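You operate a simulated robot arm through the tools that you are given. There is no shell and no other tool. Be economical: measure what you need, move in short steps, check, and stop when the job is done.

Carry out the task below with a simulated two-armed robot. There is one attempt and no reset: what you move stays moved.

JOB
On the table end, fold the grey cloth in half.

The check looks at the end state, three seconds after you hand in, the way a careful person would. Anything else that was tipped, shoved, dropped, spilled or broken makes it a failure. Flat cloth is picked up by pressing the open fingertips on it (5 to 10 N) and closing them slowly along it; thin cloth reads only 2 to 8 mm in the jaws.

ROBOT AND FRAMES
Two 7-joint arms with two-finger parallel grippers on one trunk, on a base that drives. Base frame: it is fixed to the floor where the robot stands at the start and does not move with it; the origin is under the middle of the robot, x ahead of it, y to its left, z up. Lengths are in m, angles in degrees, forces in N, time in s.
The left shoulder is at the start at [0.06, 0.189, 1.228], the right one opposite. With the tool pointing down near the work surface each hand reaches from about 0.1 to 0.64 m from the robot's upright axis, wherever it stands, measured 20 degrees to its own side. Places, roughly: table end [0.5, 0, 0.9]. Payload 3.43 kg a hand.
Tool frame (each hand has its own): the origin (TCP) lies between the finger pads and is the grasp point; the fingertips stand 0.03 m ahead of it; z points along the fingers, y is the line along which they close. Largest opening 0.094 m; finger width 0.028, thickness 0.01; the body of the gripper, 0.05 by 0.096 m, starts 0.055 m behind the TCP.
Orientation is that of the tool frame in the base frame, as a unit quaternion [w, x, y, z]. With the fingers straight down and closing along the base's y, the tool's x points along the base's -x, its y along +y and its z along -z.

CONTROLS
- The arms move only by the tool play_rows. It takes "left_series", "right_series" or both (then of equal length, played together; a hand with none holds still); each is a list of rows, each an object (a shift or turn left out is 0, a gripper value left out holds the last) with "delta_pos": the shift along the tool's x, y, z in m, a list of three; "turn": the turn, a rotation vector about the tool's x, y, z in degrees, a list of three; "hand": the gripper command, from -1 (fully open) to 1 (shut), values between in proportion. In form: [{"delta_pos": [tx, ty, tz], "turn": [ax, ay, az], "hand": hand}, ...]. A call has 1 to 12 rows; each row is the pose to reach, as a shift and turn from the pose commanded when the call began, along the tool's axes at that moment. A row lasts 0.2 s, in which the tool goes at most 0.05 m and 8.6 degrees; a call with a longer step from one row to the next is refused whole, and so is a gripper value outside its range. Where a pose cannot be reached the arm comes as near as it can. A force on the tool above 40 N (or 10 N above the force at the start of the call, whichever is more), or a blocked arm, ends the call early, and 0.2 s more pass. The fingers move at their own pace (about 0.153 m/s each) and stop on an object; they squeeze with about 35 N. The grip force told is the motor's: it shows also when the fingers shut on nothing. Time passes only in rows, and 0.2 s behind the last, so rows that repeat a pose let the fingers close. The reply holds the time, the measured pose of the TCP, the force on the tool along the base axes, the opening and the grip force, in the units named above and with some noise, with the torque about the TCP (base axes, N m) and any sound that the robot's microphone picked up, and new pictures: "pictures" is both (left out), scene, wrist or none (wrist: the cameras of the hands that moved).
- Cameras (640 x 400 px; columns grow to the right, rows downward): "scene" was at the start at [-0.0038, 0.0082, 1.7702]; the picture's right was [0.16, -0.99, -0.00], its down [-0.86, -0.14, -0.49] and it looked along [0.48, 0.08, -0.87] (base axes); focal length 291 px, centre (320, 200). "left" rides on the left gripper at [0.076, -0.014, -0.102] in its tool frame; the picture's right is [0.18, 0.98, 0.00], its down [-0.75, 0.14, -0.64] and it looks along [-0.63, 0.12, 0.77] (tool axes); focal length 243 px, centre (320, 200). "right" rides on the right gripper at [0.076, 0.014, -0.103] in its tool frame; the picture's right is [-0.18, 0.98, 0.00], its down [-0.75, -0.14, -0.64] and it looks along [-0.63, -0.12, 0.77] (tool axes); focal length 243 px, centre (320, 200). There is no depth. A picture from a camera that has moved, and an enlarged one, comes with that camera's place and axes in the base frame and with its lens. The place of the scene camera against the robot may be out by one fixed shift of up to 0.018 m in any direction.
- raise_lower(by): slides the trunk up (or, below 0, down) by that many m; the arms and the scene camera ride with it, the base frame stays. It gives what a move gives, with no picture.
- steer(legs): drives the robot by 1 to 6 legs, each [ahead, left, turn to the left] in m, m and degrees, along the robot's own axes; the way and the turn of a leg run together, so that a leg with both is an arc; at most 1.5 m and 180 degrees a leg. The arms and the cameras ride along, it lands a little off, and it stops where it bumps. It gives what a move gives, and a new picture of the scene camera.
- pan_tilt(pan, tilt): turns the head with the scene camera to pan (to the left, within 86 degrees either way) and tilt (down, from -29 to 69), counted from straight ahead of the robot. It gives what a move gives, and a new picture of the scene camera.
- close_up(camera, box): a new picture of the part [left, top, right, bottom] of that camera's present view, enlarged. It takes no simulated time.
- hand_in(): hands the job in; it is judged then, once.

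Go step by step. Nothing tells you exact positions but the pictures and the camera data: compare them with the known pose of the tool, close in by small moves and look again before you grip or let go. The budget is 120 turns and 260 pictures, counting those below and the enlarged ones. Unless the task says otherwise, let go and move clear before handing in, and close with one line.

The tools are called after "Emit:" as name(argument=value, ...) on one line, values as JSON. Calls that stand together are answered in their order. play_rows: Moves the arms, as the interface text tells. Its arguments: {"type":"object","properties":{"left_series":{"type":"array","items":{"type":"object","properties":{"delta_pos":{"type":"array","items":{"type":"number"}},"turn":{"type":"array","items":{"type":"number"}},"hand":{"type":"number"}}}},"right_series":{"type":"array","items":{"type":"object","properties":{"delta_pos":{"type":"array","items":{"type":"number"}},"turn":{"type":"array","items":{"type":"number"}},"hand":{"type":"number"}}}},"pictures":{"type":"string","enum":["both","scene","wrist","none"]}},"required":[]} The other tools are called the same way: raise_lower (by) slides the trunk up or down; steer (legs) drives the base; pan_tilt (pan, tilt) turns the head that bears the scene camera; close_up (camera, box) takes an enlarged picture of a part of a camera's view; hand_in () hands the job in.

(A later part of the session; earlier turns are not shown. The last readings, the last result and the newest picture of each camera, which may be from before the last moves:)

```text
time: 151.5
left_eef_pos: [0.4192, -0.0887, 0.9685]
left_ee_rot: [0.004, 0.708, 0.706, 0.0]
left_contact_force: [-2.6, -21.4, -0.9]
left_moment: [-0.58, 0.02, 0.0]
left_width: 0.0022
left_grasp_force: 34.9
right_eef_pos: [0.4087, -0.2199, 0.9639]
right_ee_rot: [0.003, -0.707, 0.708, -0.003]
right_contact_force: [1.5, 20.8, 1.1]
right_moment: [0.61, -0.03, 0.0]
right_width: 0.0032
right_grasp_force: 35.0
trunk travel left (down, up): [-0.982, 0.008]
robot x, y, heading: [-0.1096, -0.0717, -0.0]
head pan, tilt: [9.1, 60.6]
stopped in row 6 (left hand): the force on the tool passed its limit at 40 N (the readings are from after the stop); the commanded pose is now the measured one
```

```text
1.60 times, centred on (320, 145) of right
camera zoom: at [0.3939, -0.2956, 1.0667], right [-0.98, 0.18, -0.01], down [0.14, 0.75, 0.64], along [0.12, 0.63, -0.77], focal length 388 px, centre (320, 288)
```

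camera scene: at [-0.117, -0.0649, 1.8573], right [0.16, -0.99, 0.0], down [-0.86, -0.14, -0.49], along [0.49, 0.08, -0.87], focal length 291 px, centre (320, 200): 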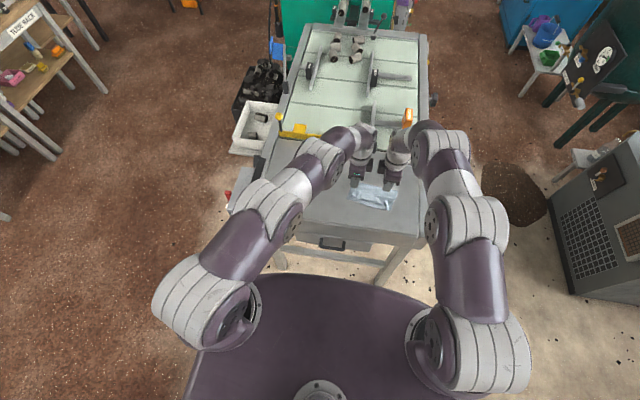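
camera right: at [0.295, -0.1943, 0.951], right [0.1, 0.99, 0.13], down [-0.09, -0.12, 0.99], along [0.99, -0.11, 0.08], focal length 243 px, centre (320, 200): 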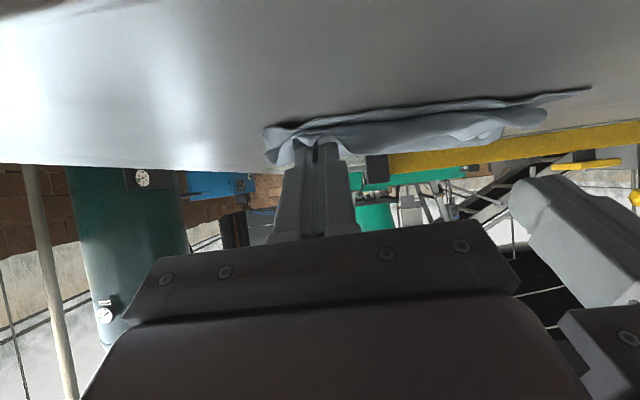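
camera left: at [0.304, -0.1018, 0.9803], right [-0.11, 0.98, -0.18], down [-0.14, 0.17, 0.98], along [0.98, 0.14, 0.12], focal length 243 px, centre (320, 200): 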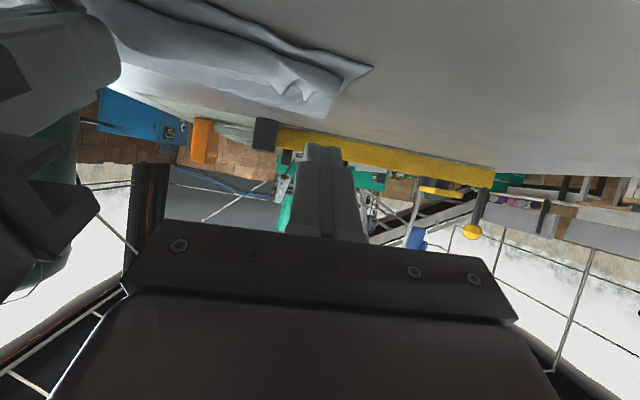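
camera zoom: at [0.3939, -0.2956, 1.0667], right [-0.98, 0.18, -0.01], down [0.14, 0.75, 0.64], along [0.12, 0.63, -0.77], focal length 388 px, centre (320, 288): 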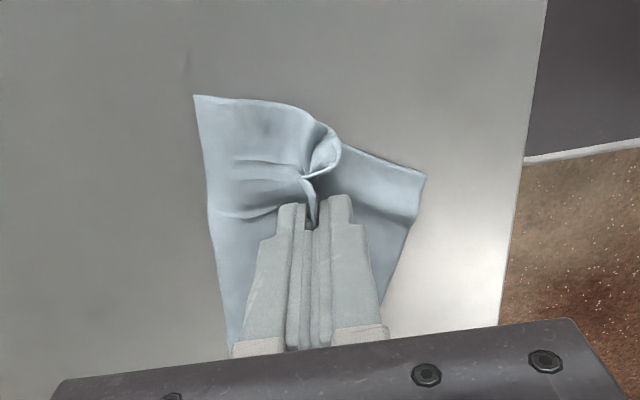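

The left hem came over, but on the right the cloth slid and turned instead. However, both hands now hold the far edge from above with the edge upright in the fingers, which is a much better grip for folding. I'll lift the whole sheet to hang again and check.

Emit:
play_rows(left_series=[{"delta_pos": [-0.004, 0, -0.02]}, {"delta_pos": [-0.004, 0, -0.045]}, {"delta_pos": [-0.004, 0, -0.07]}, {"delta_pos": [-0.004, 0, -0.095]}, {"delta_pos": [-0.004, 0, -0.12]}, {"delta_pos": [-0.004, 0, -0.145]}, {"delta_pos": [-0.004, 0, -0.17]}, {"delta_pos": [-0.004, 0, -0.19]}, {"delta_pos": [-0.004, 0, -0.19]}], right_series=[{"delta_pos": [-0.003, 0, -0.02]}, {"delta_pos": [-0.003, -0.005, -0.045]}, {"delta_pos": [-0.003, -0.01, -0.07]}, {"delta_pos": [-0.003, -0.01, -0.095]}, {"delta_pos": [-0.003, -0.01, -0.12]}, {"delta_pos": [-0.003, -0.01, -0.145]}, {"delta_pos": [-0.003, -0.01, -0.17]}, {"delta_pos": [-0.003, -0.01, -0.19]}, {"delta_pos": [-0.003, -0.01, -0.19]}], pictures="none")

Emit:
close_up(camera="scene", box=[310, 130, 430, 220])

Emit:
close_up(camera="right", box=[120, 0, 520, 250])

```text
time: 153.5
left_eef_pos: [0.4177, -0.092, 1.1564]
left_ee_rot: [0.003, 0.708, 0.706, 0.0]
left_contact_force: [-0.3, -3.7, -0.5]
left_moment: [-0.11, 0.04, 0.01]
left_width: 0.0025
left_grasp_force: 34.8
right_eef_pos: [0.4163, -0.2177, 1.1533]
right_ee_rot: [-0.001, 0.707, -0.707, 0.001]
right_contact_force: [0.0, 2.5, 0.1]
right_moment: [0.11, -0.02, 0.02]
right_width: 0.0033
right_grasp_force: 34.8
trunk travel left (down, up): [-0.982, 0.008]
robot x, y, heading: [-0.1082, -0.0729, 0.2]
head pan, tilt: [9.1, 60.6]
```

```text
4.44 times, centred on (370, 175) of scene
camera zoom: at [-0.1118, -0.065, 1.8522], right [0.16, -0.99, 0.0], down [-0.86, -0.14, -0.49], along [0.48, 0.08, -0.87], focal length 1295 px, centre (98, 311)
```

zoom: 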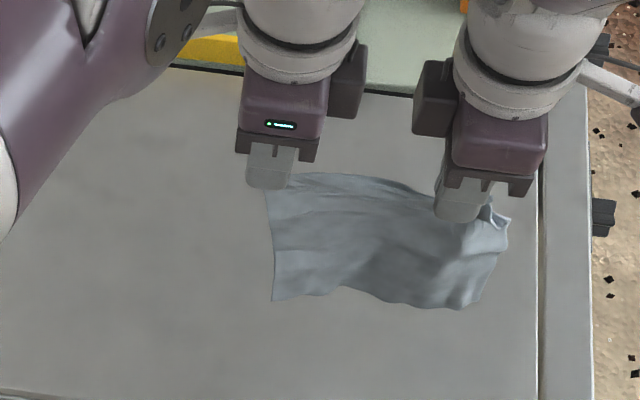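

```text
1.60 times, centred on (320, 125) of right
camera zoom: at [0.4011, -0.293, 1.2559], right [-0.98, 0.18, 0.0], down [0.14, 0.75, 0.64], along [0.12, 0.63, -0.77], focal length 388 px, centre (320, 320)
```

zoom: 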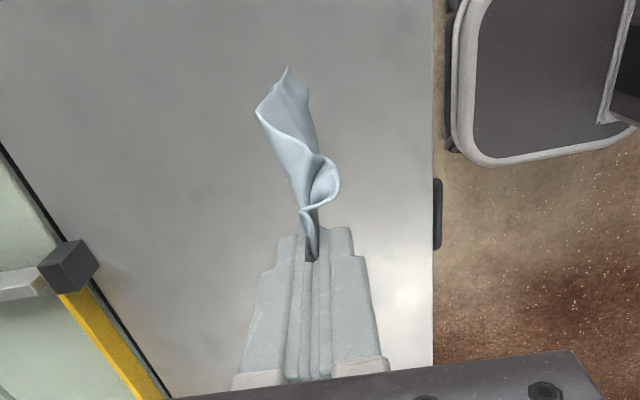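

The sheet hangs freely as a single layer from both far corners, edge upright in the fingers. Now I'll lay it out flat again: touch down, then forward in stages.

Emit:
raise_lower(by=-0.055)

Emit:
steer(legs=[[0.085, 0, 0]])

Emit:
raise_lower(by=-0.075)

Emit:
steer(legs=[[0.085, 0, 0]])

Emit:
close_up(camera="scene", box=[300, 150, 440, 255])

```text
time: 154.5
left_eef_pos: [0.4174, -0.0915, 1.1025]
left_ee_rot: [0.002, 0.708, 0.706, 0.001]
left_contact_force: [-0.6, -3.7, -0.6]
left_moment: [-0.12, 0.02, 0.0]
left_width: 0.0023
left_grasp_force: 34.7
right_eef_pos: [0.4153, -0.2173, 1.0977]
right_ee_rot: [-0.001, 0.707, -0.707, 0.002]
right_contact_force: [0.3, 2.8, 0.2]
right_moment: [0.07, 0.01, 0.02]
right_width: 0.0034
right_grasp_force: 35.3
trunk travel left (down, up): [-0.927, 0.063]
robot x, y, heading: [-0.1083, -0.0712, 0.5]
head pan, tilt: [9.1, 60.6]
```

```text
time: 155.6
left_eef_pos: [0.4987, -0.093, 1.1049]
left_ee_rot: [0.003, 0.708, 0.706, 0.001]
left_contact_force: [-0.5, -2.8, 0.6]
left_moment: [-0.07, -0.01, -0.01]
left_width: 0.0024
left_grasp_force: 35.1
right_eef_pos: [0.497, -0.2179, 1.0996]
right_ee_rot: [0.003, -0.707, 0.708, -0.003]
right_contact_force: [-1.2, 3.5, -0.1]
right_moment: [0.06, 0.01, 0.03]
right_width: 0.0032
right_grasp_force: 34.7
trunk travel left (down, up): [-0.927, 0.063]
robot x, y, heading: [-0.0216, -0.0721, 0.4]
head pan, tilt: [9.1, 60.6]
camera scene: at [-0.0331, -0.0645, 1.7973], right [0.16, -0.99, 0.0], down [-0.86, -0.14, -0.49], along [0.49, 0.08, -0.87], focal length 291 px, centre (320, 200)
```

scene: 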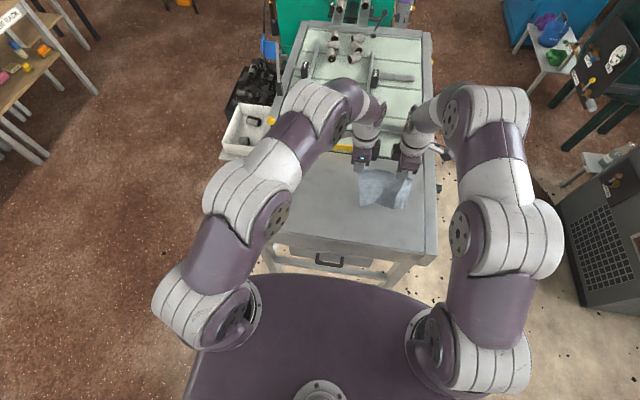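

```text
time: 156.7
left_eef_pos: [0.5009, -0.0917, 1.0281]
left_ee_rot: [0.002, 0.708, 0.706, 0.001]
left_contact_force: [0.5, -2.7, 1.0]
left_moment: [-0.09, -0.02, -0.01]
left_width: 0.0024
left_grasp_force: 35.6
right_eef_pos: [0.4984, -0.2189, 1.0237]
right_ee_rot: [0.002, -0.706, 0.708, -0.001]
right_contact_force: [0.1, 2.7, 0.3]
right_moment: [0.11, 0.0, -0.01]
right_width: 0.0033
right_grasp_force: 34.7
trunk travel left (down, up): [-0.852, 0.138]
robot x, y, heading: [-0.0237, -0.0765, 0.2]
head pan, tilt: [9.1, 60.6]
```

```text
time: 157.8
left_eef_pos: [0.5863, -0.0921, 1.0288]
left_ee_rot: [0.003, 0.709, 0.706, 0.001]
left_contact_force: [-0.4, -3.1, 0.0]
left_moment: [-0.09, -0.02, 0.0]
left_width: 0.0021
left_grasp_force: 35.2
right_eef_pos: [0.5842, -0.2177, 1.0225]
right_ee_rot: [0.002, -0.707, 0.707, -0.002]
right_contact_force: [-0.1, 2.3, 1.0]
right_moment: [0.09, -0.01, 0.03]
right_width: 0.0031
right_grasp_force: 35.4
trunk travel left (down, up): [-0.852, 0.138]
robot x, y, heading: [0.0619, -0.074, 0.2]
head pan, tilt: [9.1, 60.6]
camera scene: at [0.0551, -0.0642, 1.7223], right [0.16, -0.99, 0.0], down [-0.86, -0.14, -0.49], along [0.49, 0.08, -0.87], focal length 291 px, centre (320, 200)
```

scene: 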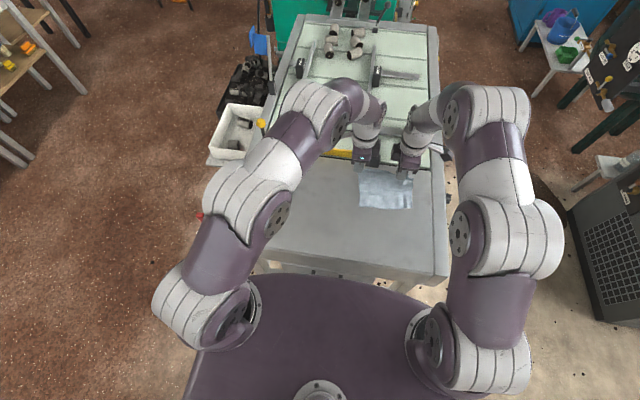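

```text
3.81 times, centred on (370, 202) of scene
camera zoom: at [0.0551, -0.0642, 1.7223], right [0.16, -0.99, 0.0], down [-0.86, -0.14, -0.49], along [0.49, 0.08, -0.87], focal length 1110 px, centre (130, 190)
```

zoom: 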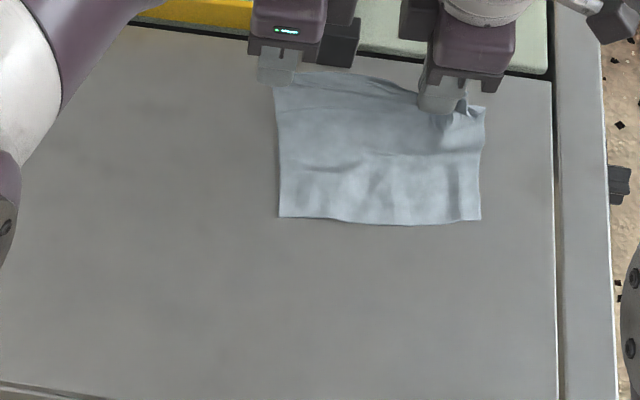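

The sheet lies square, but the drag carried its near edge forward to x≈0.52, which leaves too little room. I'll lift it, bring it back, and this time do the laying and the folding with the arms in one smooth path.

Emit:
raise_lower(by=0.125)

Emit:
steer(legs=[[-0.09, 0, 0]])

Emit:
play_rows(left_series=[{"delta_pos": [0, -0.02, 0]}, {"delta_pos": [0, -0.04, 0]}, {"delta_pos": [0, -0.06, 0]}, {"delta_pos": [0, -0.075, 0]}, {"delta_pos": [0, -0.075, 0]}, {"delta_pos": [0, -0.075, 0]}], right_series=[{"delta_pos": [0, 0.02, 0]}, {"delta_pos": [0, 0.04, 0]}, {"delta_pos": [0, 0.06, 0]}, {"delta_pos": [0, 0.075, 0]}, {"delta_pos": [0, 0.075, 0]}, {"delta_pos": [0, 0.075, 0]}], pictures="none")

Emit:
close_up(camera="scene", box=[310, 130, 430, 220])

```text
time: 159.3
left_eef_pos: [0.5861, -0.0919, 1.1516]
left_ee_rot: [0.002, 0.708, 0.706, 0.001]
left_contact_force: [0.0, -2.8, 0.6]
left_moment: [-0.08, -0.01, 0.03]
left_width: 0.0023
left_grasp_force: 35.3
right_eef_pos: [0.5853, -0.2183, 1.148]
right_ee_rot: [0.001, -0.706, 0.708, -0.001]
right_contact_force: [-0.3, 2.9, 0.5]
right_moment: [0.1, 0.03, -0.02]
right_width: 0.0031
right_grasp_force: 34.8
trunk travel left (down, up): [-0.977, 0.013]
robot x, y, heading: [0.0618, -0.0749, -0.0]
head pan, tilt: [9.1, 60.6]
```

```text
time: 160.4
left_eef_pos: [0.5014, -0.0925, 1.1497]
left_ee_rot: [0.001, 0.708, 0.706, 0.0]
left_contact_force: [0.9, -3.2, -0.7]
left_moment: [-0.09, 0.02, -0.02]
left_width: 0.002
left_grasp_force: 34.7
right_eef_pos: [0.5004, -0.2168, 1.1458]
right_ee_rot: [0.0, -0.707, 0.707, 0.001]
right_contact_force: [0.8, 2.4, -1.3]
right_moment: [0.06, -0.02, -0.01]
right_width: 0.0033
right_grasp_force: 34.8
trunk travel left (down, up): [-0.977, 0.013]
robot x, y, heading: [-0.0259, -0.0702, 0.5]
head pan, tilt: [9.1, 60.6]
camera scene: at [-0.0261, -0.0648, 1.8471], right [0.16, -0.99, 0.0], down [-0.86, -0.14, -0.49], along [0.48, 0.08, -0.87], focal length 291 px, centre (320, 200)
```

scene: 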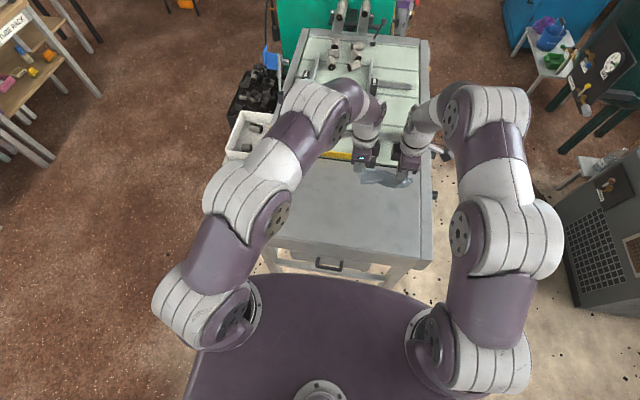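

```text
time: 161.8
left_eef_pos: [0.4226, -0.094, 1.1528]
left_ee_rot: [0.003, 0.708, 0.707, 0.001]
left_contact_force: [0.3, -0.2, -1.1]
left_moment: [-0.03, -0.04, -0.03]
left_width: 0.002
left_grasp_force: 34.7
right_eef_pos: [0.4201, -0.2161, 1.1469]
right_ee_rot: [0.001, -0.707, 0.707, -0.002]
right_contact_force: [-1.1, 1.4, 0.0]
right_moment: [0.01, -0.02, 0.02]
right_width: 0.0031
right_grasp_force: 35.6
trunk travel left (down, up): [-0.977, 0.013]
robot x, y, heading: [-0.0265, -0.0756, 0.4]
head pan, tilt: [9.1, 60.6]
```

```text
4.44 times, centred on (370, 175) of scene
camera zoom: at [-0.0336, -0.0647, 1.8472], right [0.16, -0.99, 0.0], down [-0.86, -0.14, -0.49], along [0.48, 0.08, -0.87], focal length 1295 px, centre (98, 311)
```

zoom: 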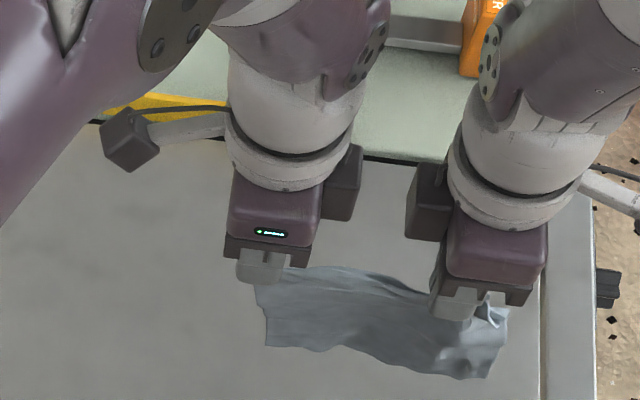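

The sheet hangs at x≈0.42. Now I'll lay the near half down along a forward-descending line with the arms.

Emit:
play_rows(left_series=[{"delta_pos": [0, 0, 0.015]}, {"delta_pos": [0, 0.005, 0.027]}, {"delta_pos": [0, 0.018, 0.04]}, {"delta_pos": [0, 0.03, 0.053]}, {"delta_pos": [0, 0.045, 0.069]}, {"delta_pos": [0, 0.06, 0.085]}, {"delta_pos": [0, 0.075, 0.101]}, {"delta_pos": [0, 0.09, 0.117]}, {"delta_pos": [0, 0.1, 0.128]}, {"delta_pos": [0, 0.11, 0.138]}, {"delta_pos": [0, 0.11, 0.138]}], right_series=[{"delta_pos": [0, 0, 0.01]}, {"delta_pos": [0, -0.005, 0.021]}, {"delta_pos": [0, -0.018, 0.034]}, {"delta_pos": [0, -0.03, 0.047]}, {"delta_pos": [0, -0.045, 0.063]}, {"delta_pos": [0, -0.06, 0.079]}, {"delta_pos": [0, -0.075, 0.095]}, {"delta_pos": [0, -0.09, 0.111]}, {"delta_pos": [0, -0.1, 0.122]}, {"delta_pos": [0, -0.11, 0.132]}, {"delta_pos": [0, -0.11, 0.132]}], pictures="none")

Emit:
close_up(camera="scene", box=[310, 130, 430, 220])

```text
time: 164.2
left_eef_pos: [0.5337, -0.09, 1.0139]
left_ee_rot: [0.003, 0.708, 0.707, 0.002]
left_contact_force: [0.1, -2.8, -1.3]
left_moment: [-0.12, -0.01, -0.04]
left_width: 0.0024
left_grasp_force: 34.4
right_eef_pos: [0.5303, -0.2156, 1.0164]
right_ee_rot: [0.001, -0.706, 0.708, -0.002]
right_contact_force: [0.2, 2.6, -0.2]
right_moment: [0.09, 0.0, 0.01]
right_width: 0.0031
right_grasp_force: 35.0
trunk travel left (down, up): [-0.977, 0.013]
robot x, y, heading: [-0.0326, -0.0725, 0.4]
head pan, tilt: [9.1, 60.6]
```

```text
4.44 times, centred on (370, 175) of scene
camera zoom: at [-0.0329, -0.0647, 1.8472], right [0.16, -0.99, 0.0], down [-0.86, -0.14, -0.49], along [0.48, 0.08, -0.87], focal length 1295 px, centre (98, 311)
```

zoom: 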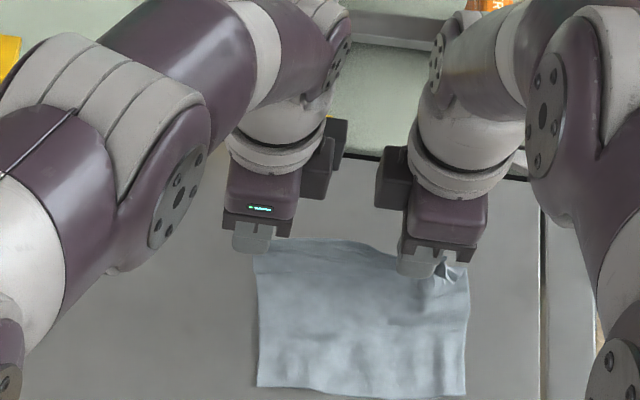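

The near half lies flat and smooth, near edge from (0.437, −0.111) to (0.456, −0.274). Now I'll fold: even out the slight rotation, then bring the edge down along the 45° line to the near edge.

Emit:
play_rows(left_series=[{"delta_pos": [-0.003, -0.012, 0]}, {"delta_pos": [-0.006, -0.024, 0]}, {"delta_pos": [-0.008, -0.032, 0.008]}, {"delta_pos": [-0.01, -0.04, 0.016]}, {"delta_pos": [-0.012, -0.048, 0.024]}, {"delta_pos": [-0.014, -0.055, 0.031]}, {"delta_pos": [-0.017, -0.062, 0.038]}, {"delta_pos": [-0.019, -0.069, 0.045]}, {"delta_pos": [-0.021, -0.076, 0.052]}, {"delta_pos": [-0.021, -0.076, 0.052]}], right_series=[{"delta_pos": [0.003, 0.002, 0]}, {"delta_pos": [0.006, 0.004, 0]}, {"delta_pos": [0.008, 0.012, 0.008]}, {"delta_pos": [0.01, 0.02, 0.016]}, {"delta_pos": [0.012, 0.028, 0.024]}, {"delta_pos": [0.014, 0.036, 0.032]}, {"delta_pos": [0.017, 0.044, 0.04]}, {"delta_pos": [0.019, 0.051, 0.047]}, {"delta_pos": [0.021, 0.058, 0.054]}, {"delta_pos": [0.021, 0.058, 0.054]}], pictures="none")

Emit:
close_up(camera="scene", box=[310, 140, 430, 230])

Emit:
close_up(camera="right", box=[100, 0, 540, 275])

```text
time: 166.4
left_eef_pos: [0.4576, -0.1151, 0.9644]
left_ee_rot: [0.003, 0.708, 0.706, 0.002]
left_contact_force: [0.3, -3.2, -0.1]
left_moment: [-0.08, -0.02, 0.02]
left_width: 0.0024
left_grasp_force: 35.0
right_eef_pos: [0.4719, -0.238, 0.9616]
right_ee_rot: [0.001, -0.707, 0.708, -0.001]
right_contact_force: [-0.6, 2.7, 0.6]
right_moment: [0.07, 0.01, 0.04]
right_width: 0.0032
right_grasp_force: 34.9
trunk travel left (down, up): [-0.977, 0.013]
robot x, y, heading: [-0.0281, -0.0752, 0.5]
head pan, tilt: [9.1, 60.6]
```

```text
4.44 times, centred on (370, 185) of scene
camera zoom: at [-0.0327, -0.0647, 1.8472], right [0.16, -0.99, 0.0], down [-0.86, -0.14, -0.49], along [0.48, 0.08, -0.87], focal length 1295 px, centre (98, 267)
```

zoom: 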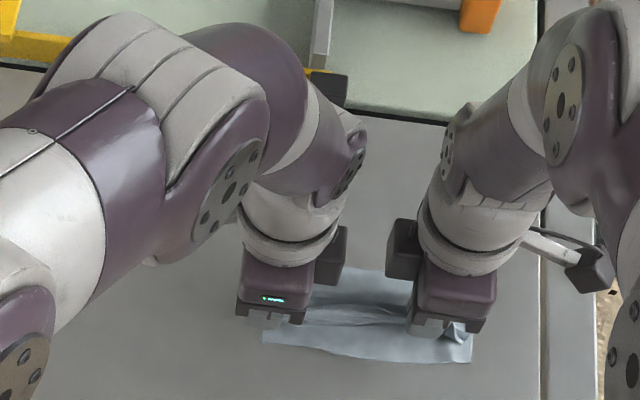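

```text
1.45 times, centred on (320, 138) of right
camera zoom: at [0.4572, -0.3137, 1.0639], right [-0.98, 0.18, 0.0], down [0.14, 0.75, 0.64], along [0.12, 0.63, -0.77], focal length 353 px, centre (320, 291)
```

zoom: 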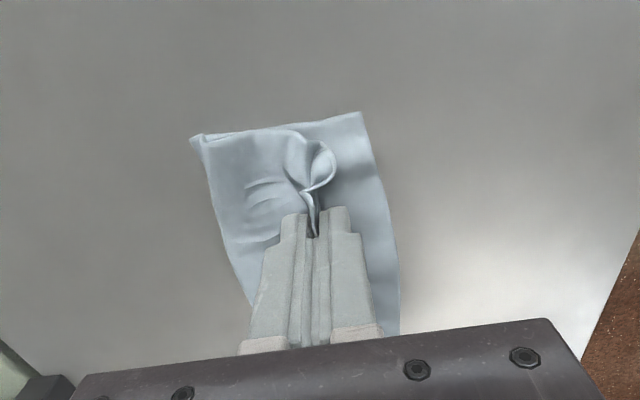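

The crease again formed a bit early this way (bottom ≈ 7 cm). The version that worked best started from a fully flat sheet rolled back at 5 cm height, so I'll repeat that with this better edge-up grip: unroll, flatten, then roll.

Emit:
play_rows(left_series=[{"delta_pos": [0, 0.005, -0.02]}, {"delta_pos": [0.003, 0.02, -0.04]}, {"delta_pos": [0.006, 0.04, -0.042]}, {"delta_pos": [0.009, 0.06, -0.042]}, {"delta_pos": [0.01, 0.06, -0.042]}], right_series=[{"delta_pos": [0, -0.005, -0.02]}, {"delta_pos": [-0.003, -0.02, -0.042]}, {"delta_pos": [-0.006, -0.04, -0.045]}, {"delta_pos": [-0.009, -0.06, -0.045]}, {"delta_pos": [-0.01, -0.06, -0.045]}], pictures="none")

Emit:
steer(legs=[[0.1, 0.005, 0]])

Emit:
raise_lower(by=-0.038)

Emit:
close_up(camera="scene", box=[310, 150, 430, 240])

```text
time: 167.6
left_eef_pos: [0.5166, -0.1018, 1.0058]
left_ee_rot: [0.003, 0.708, 0.706, 0.001]
left_contact_force: [1.1, -6.0, 0.0]
left_moment: [-0.14, -0.03, 0.02]
left_width: 0.0025
left_grasp_force: 35.1
right_eef_pos: [0.5337, -0.2272, 1.0072]
right_ee_rot: [-0.002, 0.707, -0.707, 0.002]
right_contact_force: [-1.3, 4.8, -0.1]
right_moment: [0.13, 0.0, 0.03]
right_width: 0.0035
right_grasp_force: 35.4
trunk travel left (down, up): [-0.977, 0.013]
robot x, y, heading: [-0.0286, -0.0729, 0.4]
head pan, tilt: [9.1, 60.6]
```

```text
time: 168.8
left_eef_pos: [0.6141, -0.0971, 1.0064]
left_ee_rot: [0.003, 0.708, 0.706, 0.002]
left_contact_force: [0.2, -4.6, 0.7]
left_moment: [-0.16, -0.03, 0.02]
left_width: 0.0023
left_grasp_force: 34.7
right_eef_pos: [0.6311, -0.223, 1.0079]
right_ee_rot: [0.002, -0.706, 0.708, -0.002]
right_contact_force: [-0.4, 5.3, 0.4]
right_moment: [0.14, 0.04, 0.02]
right_width: 0.0031
right_grasp_force: 35.0
trunk travel left (down, up): [-0.977, 0.013]
robot x, y, heading: [0.0721, -0.0708, 0.1]
head pan, tilt: [9.1, 60.6]
camera scene: at [0.0634, -0.0593, 1.8473], right [0.16, -0.99, 0.0], down [-0.86, -0.14, -0.49], along [0.49, 0.08, -0.87], focal length 291 px, centre (320, 200)
```

scene: 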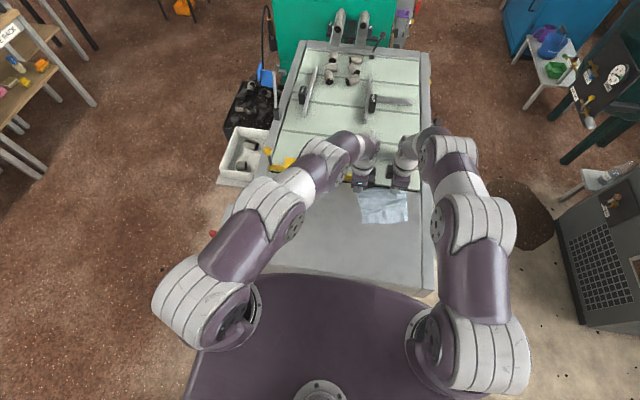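

```text
time: 169.6
left_eef_pos: [0.6164, -0.0981, 0.9667]
left_ee_rot: [0.002, 0.708, 0.706, 0.001]
left_contact_force: [1.1, -5.3, 0.3]
left_moment: [-0.12, -0.03, 0.05]
left_width: 0.0024
left_grasp_force: 34.7
right_eef_pos: [0.6331, -0.2239, 0.9682]
right_ee_rot: [0.002, -0.706, 0.708, -0.001]
right_contact_force: [0.0, 4.9, -0.4]
right_moment: [0.12, 0.07, 0.02]
right_width: 0.0032
right_grasp_force: 34.9
trunk travel left (down, up): [-0.939, 0.051]
robot x, y, heading: [0.0669, -0.0658, 0.5]
head pan, tilt: [9.1, 60.6]
```

```text
4.44 times, centred on (370, 195) of scene
camera zoom: at [0.0681, -0.0592, 1.8092], right [0.16, -0.99, 0.0], down [-0.86, -0.14, -0.49], along [0.48, 0.08, -0.87], focal length 1295 px, centre (98, 222)
```

zoom: 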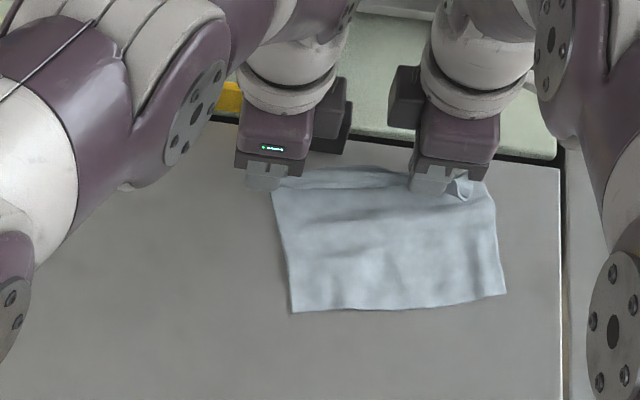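

A buckle behind the hands is dragging the sheet ahead. I'll lift it clear once more, return to hanging at x≈0.42, and lay it all the way flat along the gentle path that worked.

Emit:
raise_lower(by=0.05)

Emit:
steer(legs=[[-0.04, 0, 0]])

Emit:
play_rows(left_series=[{"delta_pos": [0, -0.01, -0.03]}, {"delta_pos": [0, -0.02, -0.065]}, {"delta_pos": [0, -0.04, -0.1]}, {"delta_pos": [0, -0.065, -0.13]}, {"delta_pos": [0, -0.09, -0.14]}, {"delta_pos": [0, -0.115, -0.14]}, {"delta_pos": [0, -0.14, -0.14]}, {"delta_pos": [0, -0.156, -0.14]}, {"delta_pos": [0, -0.156, -0.14]}, {"delta_pos": [0, -0.156, -0.14]}, {"delta_pos": [0, -0.156, -0.14]}], right_series=[{"delta_pos": [0, 0.01, -0.03]}, {"delta_pos": [0, 0.025, -0.065]}, {"delta_pos": [0, 0.05, -0.1]}, {"delta_pos": [0, 0.075, -0.13]}, {"delta_pos": [0, 0.1, -0.14]}, {"delta_pos": [0, 0.128, -0.14]}, {"delta_pos": [0, 0.155, -0.14]}, {"delta_pos": [0, 0.173, -0.14]}, {"delta_pos": [0, 0.173, -0.14]}, {"delta_pos": [0, 0.173, -0.14]}, {"delta_pos": [0, 0.173, -0.14]}], pictures="none")

```text
time: 170.5
left_eef_pos: [0.6155, -0.0986, 1.0167]
left_ee_rot: [0.002, 0.708, 0.706, 0.001]
left_contact_force: [1.0, -5.1, -0.1]
left_moment: [-0.15, -0.03, 0.02]
left_width: 0.0025
left_grasp_force: 35.4
right_eef_pos: [0.6329, -0.2229, 1.019]
right_ee_rot: [0.0, -0.707, 0.708, 0.0]
right_contact_force: [-1.1, 6.1, 0.4]
right_moment: [0.13, 0.04, 0.0]
right_width: 0.0033
right_grasp_force: 34.5
trunk travel left (down, up): [-0.989, 0.001]
robot x, y, heading: [0.0668, -0.0654, 0.1]
head pan, tilt: [9.1, 60.6]
```

```text
time: 171.4
left_eef_pos: [0.5837, -0.0969, 1.014]
left_ee_rot: [0.0, 0.709, 0.705, -0.002]
left_contact_force: [1.7, -4.2, -0.7]
left_moment: [-0.14, 0.03, 0.03]
left_width: 0.0021
left_grasp_force: 35.2
right_eef_pos: [0.5987, -0.2228, 1.0137]
right_ee_rot: [-0.001, -0.706, 0.708, 0.001]
right_contact_force: [0.1, 4.4, -0.9]
right_moment: [0.18, 0.09, 0.03]
right_width: 0.0034
right_grasp_force: 34.5
trunk travel left (down, up): [-0.989, 0.001]
robot x, y, heading: [0.0287, -0.0654, 0.3]
head pan, tilt: [9.1, 60.6]
camera scene: at [0.0392, -0.0595, 1.859], right [0.16, -0.99, 0.0], down [-0.86, -0.14, -0.49], along [0.48, 0.08, -0.87], focal length 291 px, centre (320, 200)
```

scene: 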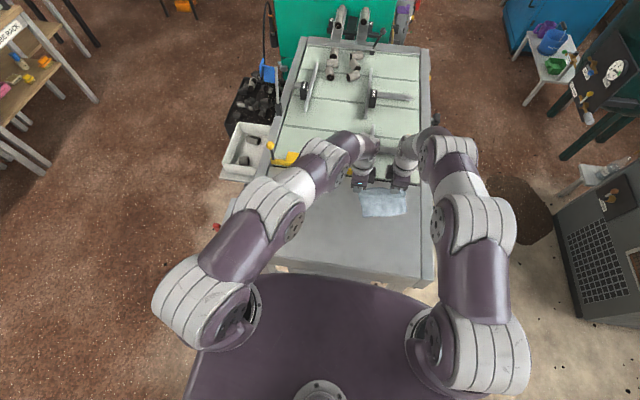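

```text
time: 173.8
left_eef_pos: [0.4192, -0.0968, 1.1572]
left_ee_rot: [0.002, 0.709, 0.705, 0.001]
left_contact_force: [-0.1, -4.8, -0.2]
left_moment: [-0.17, -0.01, -0.01]
left_width: 0.0026
left_grasp_force: 34.7
right_eef_pos: [0.4189, -0.2222, 1.1579]
right_ee_rot: [0.001, -0.707, 0.707, -0.002]
right_contact_force: [0.0, 5.8, -0.1]
right_moment: [0.16, 0.02, 0.0]
right_width: 0.0029
right_grasp_force: 34.8
trunk travel left (down, up): [-0.989, 0.001]
robot x, y, heading: [0.0305, -0.0685, 0.1]
head pan, tilt: [9.1, 60.6]
```

Hanging at x≈0.42 again. This time I'll keep the sheet taut on a circular arc around its near edge so it lies fully flat with no loop.

Emit:
play_rows(left_series=[{"delta_pos": [0, 0.003, 0.024]}, {"delta_pos": [0, 0.022, 0.024]}, {"delta_pos": [0, 0.047, 0.028]}, {"delta_pos": [0, 0.072, 0.036]}, {"delta_pos": [0, 0.097, 0.049]}, {"delta_pos": [0, 0.12, 0.065]}, {"delta_pos": [0, 0.14, 0.086]}, {"delta_pos": [0, 0.157, 0.109]}, {"delta_pos": [0, 0.17, 0.134]}, {"delta_pos": [0, 0.178, 0.159]}, {"delta_pos": [0, 0.182, 0.184]}, {"delta_pos": [0, 0.182, 0.184]}], right_series=[{"delta_pos": [0, -0.003, 0.025]}, {"delta_pos": [0, -0.022, 0.025]}, {"delta_pos": [0, -0.047, 0.029]}, {"delta_pos": [0, -0.072, 0.037]}, {"delta_pos": [0, -0.097, 0.05]}, {"delta_pos": [0, -0.12, 0.066]}, {"delta_pos": [0, -0.14, 0.087]}, {"delta_pos": [0, -0.157, 0.11]}, {"delta_pos": [0, -0.17, 0.135]}, {"delta_pos": [0, -0.178, 0.16]}, {"delta_pos": [0, -0.182, 0.185]}, {"delta_pos": [0, -0.182, 0.185]}], pictures="none")

Emit:
close_up(camera="scene", box=[310, 150, 430, 240])

```text
time: 176.4
left_eef_pos: [0.5923, -0.0949, 0.9797]
left_ee_rot: [0.004, 0.708, 0.706, 0.002]
left_contact_force: [2.1, -12.9, -0.7]
left_moment: [-0.36, -0.03, 0.03]
left_width: 0.0025
left_grasp_force: 35.0
left hand out of reach, approached as far as the arm can: row 11, 12
right_eef_pos: [0.6009, -0.2233, 0.9732]
right_ee_rot: [0.001, -0.707, 0.708, -0.002]
right_contact_force: [-1.6, 12.4, 0.9]
right_moment: [0.38, 0.02, 0.02]
right_width: 0.0033
right_grasp_force: 35.2
trunk travel left (down, up): [-0.989, 0.001]
robot x, y, heading: [0.0295, -0.0671, 0.0]
head pan, tilt: [9.1, 60.6]
```

```text
4.44 times, centred on (370, 195) of scene
camera zoom: at [0.0268, -0.0594, 1.8592], right [0.16, -0.99, 0.0], down [-0.86, -0.14, -0.49], along [0.48, 0.08, -0.87], focal length 1295 px, centre (98, 222)
```

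zoom: 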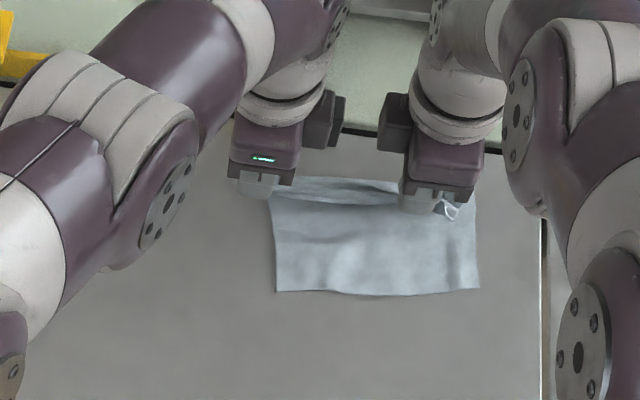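

I see now: the pinch is about 4–5 cm inside the far edge, with the remaining flap lying behind the hands, so this grip is wrong for the fold. I'll lift, bring it back, lay it flat with the correct shorter radius, and release it so I can re-grip the true far corners.

Emit:
play_rows(left_series=[{"delta_pos": [0, -0.005, -0.03]}, {"delta_pos": [0, -0.015, -0.06]}, {"delta_pos": [0, -0.035, -0.09]}, {"delta_pos": [0, -0.06, -0.12]}, {"delta_pos": [0, -0.09, -0.14]}, {"delta_pos": [0, -0.12, -0.14]}, {"delta_pos": [0, -0.15, -0.14]}, {"delta_pos": [0, -0.172, -0.14]}, {"delta_pos": [0, -0.172, -0.14]}, {"delta_pos": [0, -0.172, -0.14]}, {"delta_pos": [0, -0.172, -0.14]}], right_series=[{"delta_pos": [0, 0.005, -0.035]}, {"delta_pos": [0, 0.018, -0.065]}, {"delta_pos": [0, 0.04, -0.095]}, {"delta_pos": [0, 0.066, -0.125]}, {"delta_pos": [0, 0.096, -0.147]}, {"delta_pos": [0, 0.127, -0.147]}, {"delta_pos": [0, 0.158, -0.147]}, {"delta_pos": [0, 0.181, -0.147]}, {"delta_pos": [0, 0.181, -0.147]}, {"delta_pos": [0, 0.181, -0.147]}, {"delta_pos": [0, 0.181, -0.147]}], pictures="none")

Emit:
play_rows(left_series=[{"delta_pos": [0, 0.005, 0.024]}, {"delta_pos": [0, 0.03, 0.03]}, {"delta_pos": [0, 0.06, 0.04]}, {"delta_pos": [0, 0.085, 0.055]}, {"delta_pos": [0, 0.105, 0.073]}, {"delta_pos": [0, 0.12, 0.093]}, {"delta_pos": [0, 0.131, 0.115]}, {"delta_pos": [0, 0.138, 0.137]}, {"delta_pos": [0, 0.141, 0.152]}, {"delta_pos": [0, 0.141, 0.155], "hand": 0.8}, {"delta_pos": [0, 0.141, 0.155], "hand": 0.5}, {"delta_pos": [0, 0.141, 0.125], "hand": 0.4}], right_series=[{"delta_pos": [0, -0.005, 0.024]}, {"delta_pos": [0, -0.03, 0.03]}, {"delta_pos": [0, -0.06, 0.04]}, {"delta_pos": [0, -0.085, 0.055]}, {"delta_pos": [0, -0.105, 0.073]}, {"delta_pos": [0, -0.12, 0.093]}, {"delta_pos": [0, -0.131, 0.115]}, {"delta_pos": [0, -0.138, 0.137]}, {"delta_pos": [0, -0.141, 0.152]}, {"delta_pos": [0, -0.141, 0.155], "hand": 0.8}, {"delta_pos": [0, -0.141, 0.155], "hand": 0.5}, {"delta_pos": [0, -0.141, 0.125], "hand": 0.4}], pictures="none")

Emit:
close_up(camera="scene", box=[310, 150, 430, 240])

```text
time: 178.8
left_eef_pos: [0.4193, -0.0924, 1.1181]
left_ee_rot: [0.004, 0.709, 0.705, 0.003]
left_contact_force: [-0.3, -17.6, 0.6]
left_moment: [-0.57, -0.01, 0.05]
left_width: 0.0023
left_grasp_force: 34.9
right_eef_pos: [0.4199, -0.2232, 1.1206]
right_ee_rot: [0.002, -0.707, 0.707, -0.002]
right_contact_force: [-0.9, 17.9, -0.3]
right_moment: [0.52, -0.02, 0.04]
right_width: 0.0034
right_grasp_force: 35.1
trunk travel left (down, up): [-0.989, 0.001]
robot x, y, heading: [0.0298, -0.0658, 0.1]
head pan, tilt: [9.1, 60.6]
```

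```text
time: 181.4
left_eef_pos: [0.5591, -0.0918, 0.9939]
left_ee_rot: [0.003, 0.709, 0.706, 0.001]
left_contact_force: [-0.6, -0.1, 0.0]
left_moment: [0.01, -0.01, -0.01]
left_width: 0.0281
left_grasp_force: 0.1
right_eef_pos: [0.5612, -0.2228, 0.9941]
right_ee_rot: [0.002, -0.707, 0.707, -0.002]
right_contact_force: [0.0, 0.6, 0.8]
right_moment: [-0.01, -0.02, -0.02]
right_width: 0.0283
right_grasp_force: 0.1
trunk travel left (down, up): [-0.989, 0.001]
robot x, y, heading: [0.0315, -0.0686, 0.2]
head pan, tilt: [9.1, 60.6]
```

```text
4.44 times, centred on (370, 195) of scene
camera zoom: at [0.0253, -0.0592, 1.8591], right [0.16, -0.99, 0.0], down [-0.86, -0.14, -0.49], along [0.49, 0.08, -0.87], focal length 1295 px, centre (98, 222)
```

zoom: 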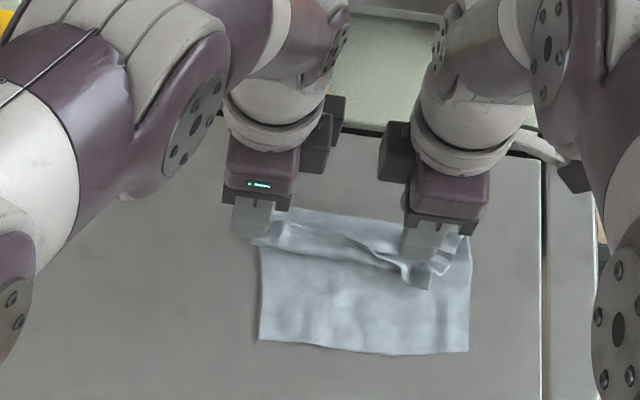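

The cloth is released, nearly flat, with a ridge at the pinch line. The fingers straddle it already, so I'll press and open them to spread the ridge out, then lift and turn the hands back to normal yaw.

Emit:
play_rows(left_series=[{"delta_pos": [0, 0, 0.015], "hand": 0.4}, {"delta_pos": [0, 0, 0.03], "hand": 0.4}, {"delta_pos": [0, 0, 0.0405], "hand": 0.4}, {"delta_pos": [0, 0, 0.0405], "hand": 0.3}, {"delta_pos": [0, 0, 0.0405], "hand": 0.15}, {"delta_pos": [0, 0, 0.0405], "hand": 0}, {"delta_pos": [0, 0, 0.0405], "hand": -0.15}, {"delta_pos": [0, 0, 0.0405], "hand": -0.3}, {"delta_pos": [0, 0, 0.0405], "hand": -0.45}, {"delta_pos": [0, 0, 0.02], "hand": -0.45}, {"delta_pos": [0, 0, -0.02], "hand": 0}, {"delta_pos": [0, -0.02, -0.05], "hand": 0.4}], right_series=[{"delta_pos": [0, 0, 0.015], "hand": 0.4}, {"delta_pos": [0, 0, 0.03], "hand": 0.4}, {"delta_pos": [0, 0, 0.0405], "hand": 0.4}, {"delta_pos": [0, 0, 0.0405], "hand": 0.3}, {"delta_pos": [0, 0, 0.0405], "hand": 0.15}, {"delta_pos": [0, 0, 0.0405], "hand": 0}, {"delta_pos": [0, 0, 0.0405], "hand": -0.15}, {"delta_pos": [0, 0, 0.0405], "hand": -0.3}, {"delta_pos": [0, 0, 0.0405], "hand": -0.45}, {"delta_pos": [0, 0, 0.02], "hand": -0.45}, {"delta_pos": [0, 0, -0.02], "hand": 0}, {"delta_pos": [0, 0.02, -0.05], "hand": 0.4}], pictures="none")

Emit:
play_rows(left_series=[{"turn": [0, 0, -8.2]}, {"turn": [0, 0, -16.4]}, {"turn": [0, 0, -24.6]}, {"turn": [0, 0, -32.8]}, {"turn": [0, 0, -41]}, {"turn": [0, 0, -49.2]}, {"turn": [0, 0, -57.4]}, {"turn": [0, 0, -65.6]}, {"turn": [0, 0, -73.8]}, {"turn": [0, 0, -82]}, {"turn": [0, 0, -90]}], right_series=[{"turn": [0, 0, 8.2]}, {"turn": [0, 0, 16.4]}, {"turn": [0, 0, 24.6]}, {"turn": [0, 0, 32.8]}, {"turn": [0, 0, 41]}, {"turn": [0, 0, 49.2]}, {"turn": [0, 0, 57.4]}, {"turn": [0, 0, 65.6]}, {"turn": [0, 0, 73.8]}, {"turn": [0, 0, 82]}, {"turn": [0, 0, 90]}], pictures="none")

Emit:
close_up(camera="left", box=[0, 0, 460, 260])

```text
time: 184.0
left_eef_pos: [0.5378, -0.0922, 1.0447]
left_ee_rot: [0.003, 0.709, 0.705, 0.002]
left_contact_force: [-0.8, -0.5, -1.0]
left_moment: [0.03, 0.02, -0.02]
left_width: 0.028
left_grasp_force: 0.2
right_eef_pos: [0.5371, -0.2227, 1.0468]
right_ee_rot: [0.002, -0.706, 0.708, -0.002]
right_contact_force: [-1.2, 0.6, 0.4]
right_moment: [0.02, -0.02, 0.0]
right_width: 0.0282
right_grasp_force: 0.0
trunk travel left (down, up): [-0.989, 0.001]
robot x, y, heading: [0.0317, -0.0648, 0.3]
head pan, tilt: [9.1, 60.6]
```

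```text
time: 186.4
left_eef_pos: [0.5408, -0.0931, 1.044]
left_ee_rot: [0.003, 0.0, 1.0, -0.002]
left_contact_force: [-0.8, 0.5, 0.9]
left_moment: [-0.02, -0.03, -0.03]
left_width: 0.0283
left_grasp_force: 0.0
right_eef_pos: [0.5415, -0.2234, 1.0451]
right_ee_rot: [0.002, 0.002, 1.0, 0.0]
right_contact_force: [-0.5, -0.2, 0.7]
right_moment: [-0.05, 0.01, -0.01]
right_width: 0.0284
right_grasp_force: 0.0
trunk travel left (down, up): [-0.989, 0.001]
robot x, y, heading: [0.0343, -0.0657, 0.3]
head pan, tilt: [9.1, 60.6]
```

```text
1.39 times, centred on (230, 130) of left
camera zoom: at [0.4634, -0.1077, 1.1473], right [-0.18, 0.98, 0.0], down [0.75, 0.14, 0.65], along [0.63, 0.12, -0.76], focal length 338 px, centre (445, 297)
```

zoom: 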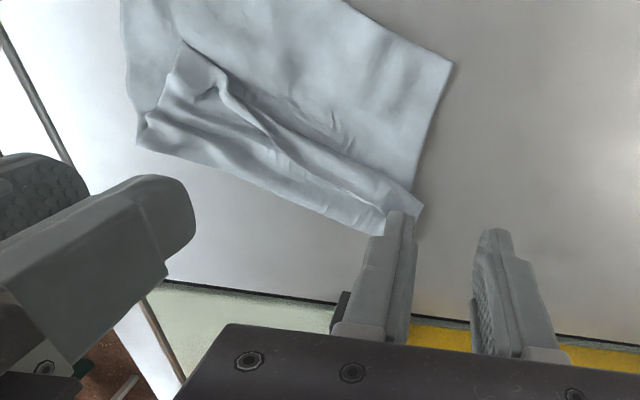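

Most of the sheet is flat, but the far strip is turned over on top, with its corners near (0.567, −0.103) and (0.50, −0.23). I'll look through the right camera to locate the right corner for re-gripping.

Emit:
close_up(camera="right", box=[200, 0, 600, 240])

```text
1.60 times, centred on (400, 120) of right
camera zoom: at [0.465, -0.208, 1.1472], right [0.19, 0.98, 0.0], down [0.75, -0.14, 0.65], along [0.63, -0.12, -0.76], focal length 388 px, centre (192, 328)
```

zoom: 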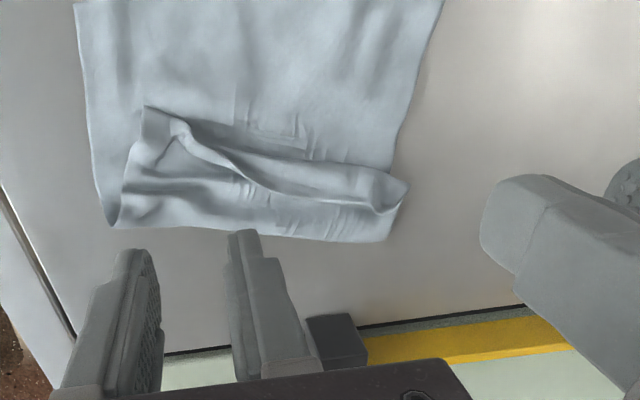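

This view shows something useful: the far strip is already folded over in the right direction. The crease is at the far side (x≈0.56–0.60) and the top edge points toward me, about 10 cm of bottom layer below it. I only need to take its two corners and draw them toward the near edge. I'll grip them, fingers just above the lower layer.

Emit:
play_rows(left_series=[{"delta_pos": [-0.01, -0.007, 0.02], "hand": 0.3}, {"delta_pos": [-0.02, -0.014, 0.04], "hand": 0.3}, {"delta_pos": [-0.029, -0.021, 0.06], "hand": 0.3}, {"delta_pos": [-0.029, -0.021, 0.078], "hand": 0.3}, {"delta_pos": [-0.029, -0.021, 0.084], "hand": 0.3}, {"delta_pos": [-0.029, -0.021, 0.084], "hand": 0.5}, {"delta_pos": [-0.029, -0.021, 0.084], "hand": 0.7}, {"delta_pos": [-0.029, -0.021, 0.084], "hand": 0.85}, {"delta_pos": [-0.029, -0.021, 0.084], "hand": 1}, {"delta_pos": [-0.029, -0.021, 0.084], "hand": 1}, {"delta_pos": [-0.029, -0.021, 0.072], "hand": 1}], right_series=[{"delta_pos": [0.013, -0.002, 0.02], "hand": 0.3}, {"delta_pos": [0.026, -0.004, 0.04], "hand": 0.3}, {"delta_pos": [0.0385, -0.0066, 0.06], "hand": 0.3}, {"delta_pos": [0.0385, -0.0066, 0.078], "hand": 0.3}, {"delta_pos": [0.0385, -0.0066, 0.085], "hand": 0.3}, {"delta_pos": [0.0385, -0.0066, 0.085], "hand": 0.5}, {"delta_pos": [0.0385, -0.0066, 0.085], "hand": 0.7}, {"delta_pos": [0.0385, -0.0066, 0.085], "hand": 0.85}, {"delta_pos": [0.0385, -0.0066, 0.085], "hand": 1}, {"delta_pos": [0.0385, -0.0066, 0.085], "hand": 1}, {"delta_pos": [0.0385, -0.0066, 0.073], "hand": 1}], pictures="none")

Emit:
close_up(camera="scene", box=[310, 150, 430, 240])

```text
time: 188.8
left_eef_pos: [0.5671, -0.1125, 0.9719]
left_ee_rot: [0.002, 0.001, 1.0, -0.001]
left_contact_force: [-0.2, 0.0, -0.1]
left_moment: [-0.02, -0.02, 0.01]
left_width: 0.0014
left_grasp_force: 35.2
right_eef_pos: [0.5016, -0.229, 0.9721]
right_ee_rot: [0.002, 0.001, 1.0, 0.0]
right_contact_force: [0.0, -0.2, -0.9]
right_moment: [-0.01, 0.02, 0.02]
right_width: 0.0012
right_grasp_force: 35.4
trunk travel left (down, up): [-0.989, 0.001]
robot x, y, heading: [0.0302, -0.0685, 0.2]
head pan, tilt: [9.1, 60.6]
```

```text
4.44 times, centred on (370, 195) of scene
camera zoom: at [0.0263, -0.0595, 1.8591], right [0.16, -0.99, 0.0], down [-0.86, -0.14, -0.49], along [0.48, 0.08, -0.87], focal length 1295 px, centre (98, 222)
```

zoom: 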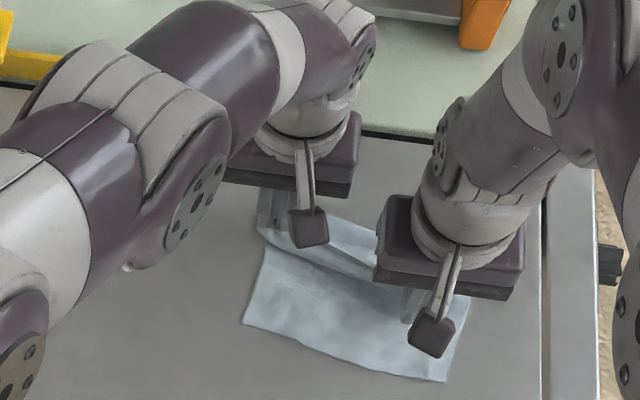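

Both top corners are held cleanly (1–1.5 mm). Now I'll draw them over toward the near edge with a slight lift, the left further than the right, and set them down.

Emit:
play_rows(left_series=[{"delta_pos": [0.015, 0, -0.012]}, {"delta_pos": [0.03, 0, -0.02]}, {"delta_pos": [0.047, 0, -0.022]}, {"delta_pos": [0.06, 0, -0.022]}, {"delta_pos": [0.072, 0, -0.018]}, {"delta_pos": [0.082, 0, -0.008]}, {"delta_pos": [0.09, 0, 0.002]}, {"delta_pos": [0.095, 0, 0.009]}, {"delta_pos": [0.095, 0, 0.009]}], right_series=[{"delta_pos": [0, 0, -0.01]}, {"delta_pos": [0, -0.001, -0.02]}, {"delta_pos": [0.005, -0.002, -0.022]}, {"delta_pos": [0.015, -0.003, -0.022]}, {"delta_pos": [0.026, -0.005, -0.018]}, {"delta_pos": [0.036, -0.006, -0.008]}, {"delta_pos": [0.044, -0.007, 0.002]}, {"delta_pos": [0.048, -0.007, 0.009]}, {"delta_pos": [0.048, -0.007, 0.009]}], pictures="none")

Emit:
close_up(camera="left", box=[0, 0, 460, 260])

Emit:
close_up(camera="scene", box=[310, 150, 430, 240])

```text
time: 190.8
left_eef_pos: [0.4723, -0.1149, 0.9632]
left_ee_rot: [0.003, 0.002, 1.0, 0.0]
left_contact_force: [-0.4, -0.5, 0.7]
left_moment: [0.0, -0.01, 0.01]
left_width: 0.0017
left_grasp_force: 34.7
right_eef_pos: [0.4559, -0.2359, 0.9626]
right_ee_rot: [0.001, 0.001, 1.0, -0.001]
right_contact_force: [-0.1, 0.5, 0.5]
right_moment: [-0.02, 0.0, 0.03]
right_width: 0.0009
right_grasp_force: 34.4
trunk travel left (down, up): [-0.989, 0.001]
robot x, y, heading: [0.0304, -0.0687, 0.1]
head pan, tilt: [9.1, 60.6]
```

```text
1.39 times, centred on (230, 130) of left
camera zoom: at [0.396, -0.1285, 1.0662], right [-0.18, 0.98, 0.0], down [0.75, 0.14, 0.65], along [0.63, 0.12, -0.76], focal length 338 px, centre (445, 297)
```

zoom: 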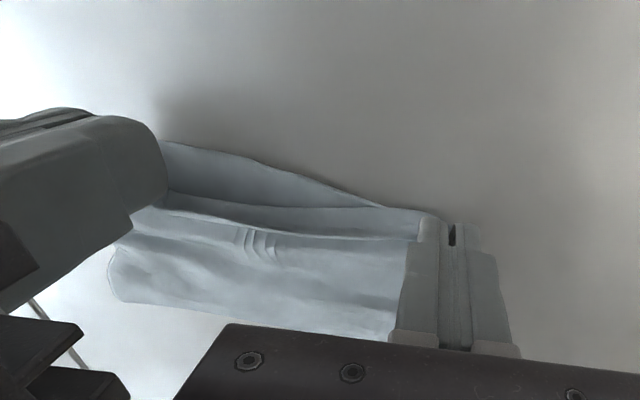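

```text
4.44 times, centred on (370, 195) of scene
camera zoom: at [0.0272, -0.0594, 1.8592], right [0.16, -0.99, 0.0], down [-0.86, -0.14, -0.49], along [0.48, 0.08, -0.87], focal length 1295 px, centre (98, 222)
```

zoom: 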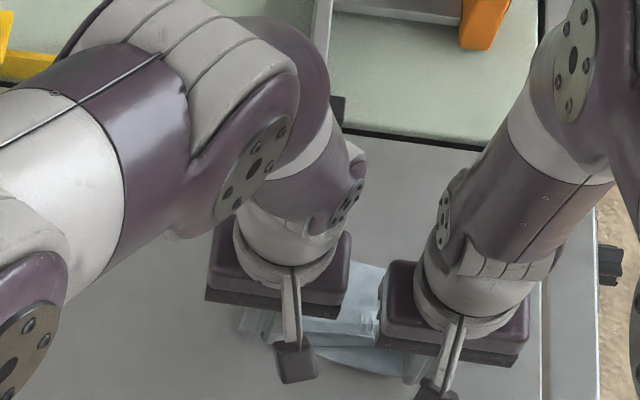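

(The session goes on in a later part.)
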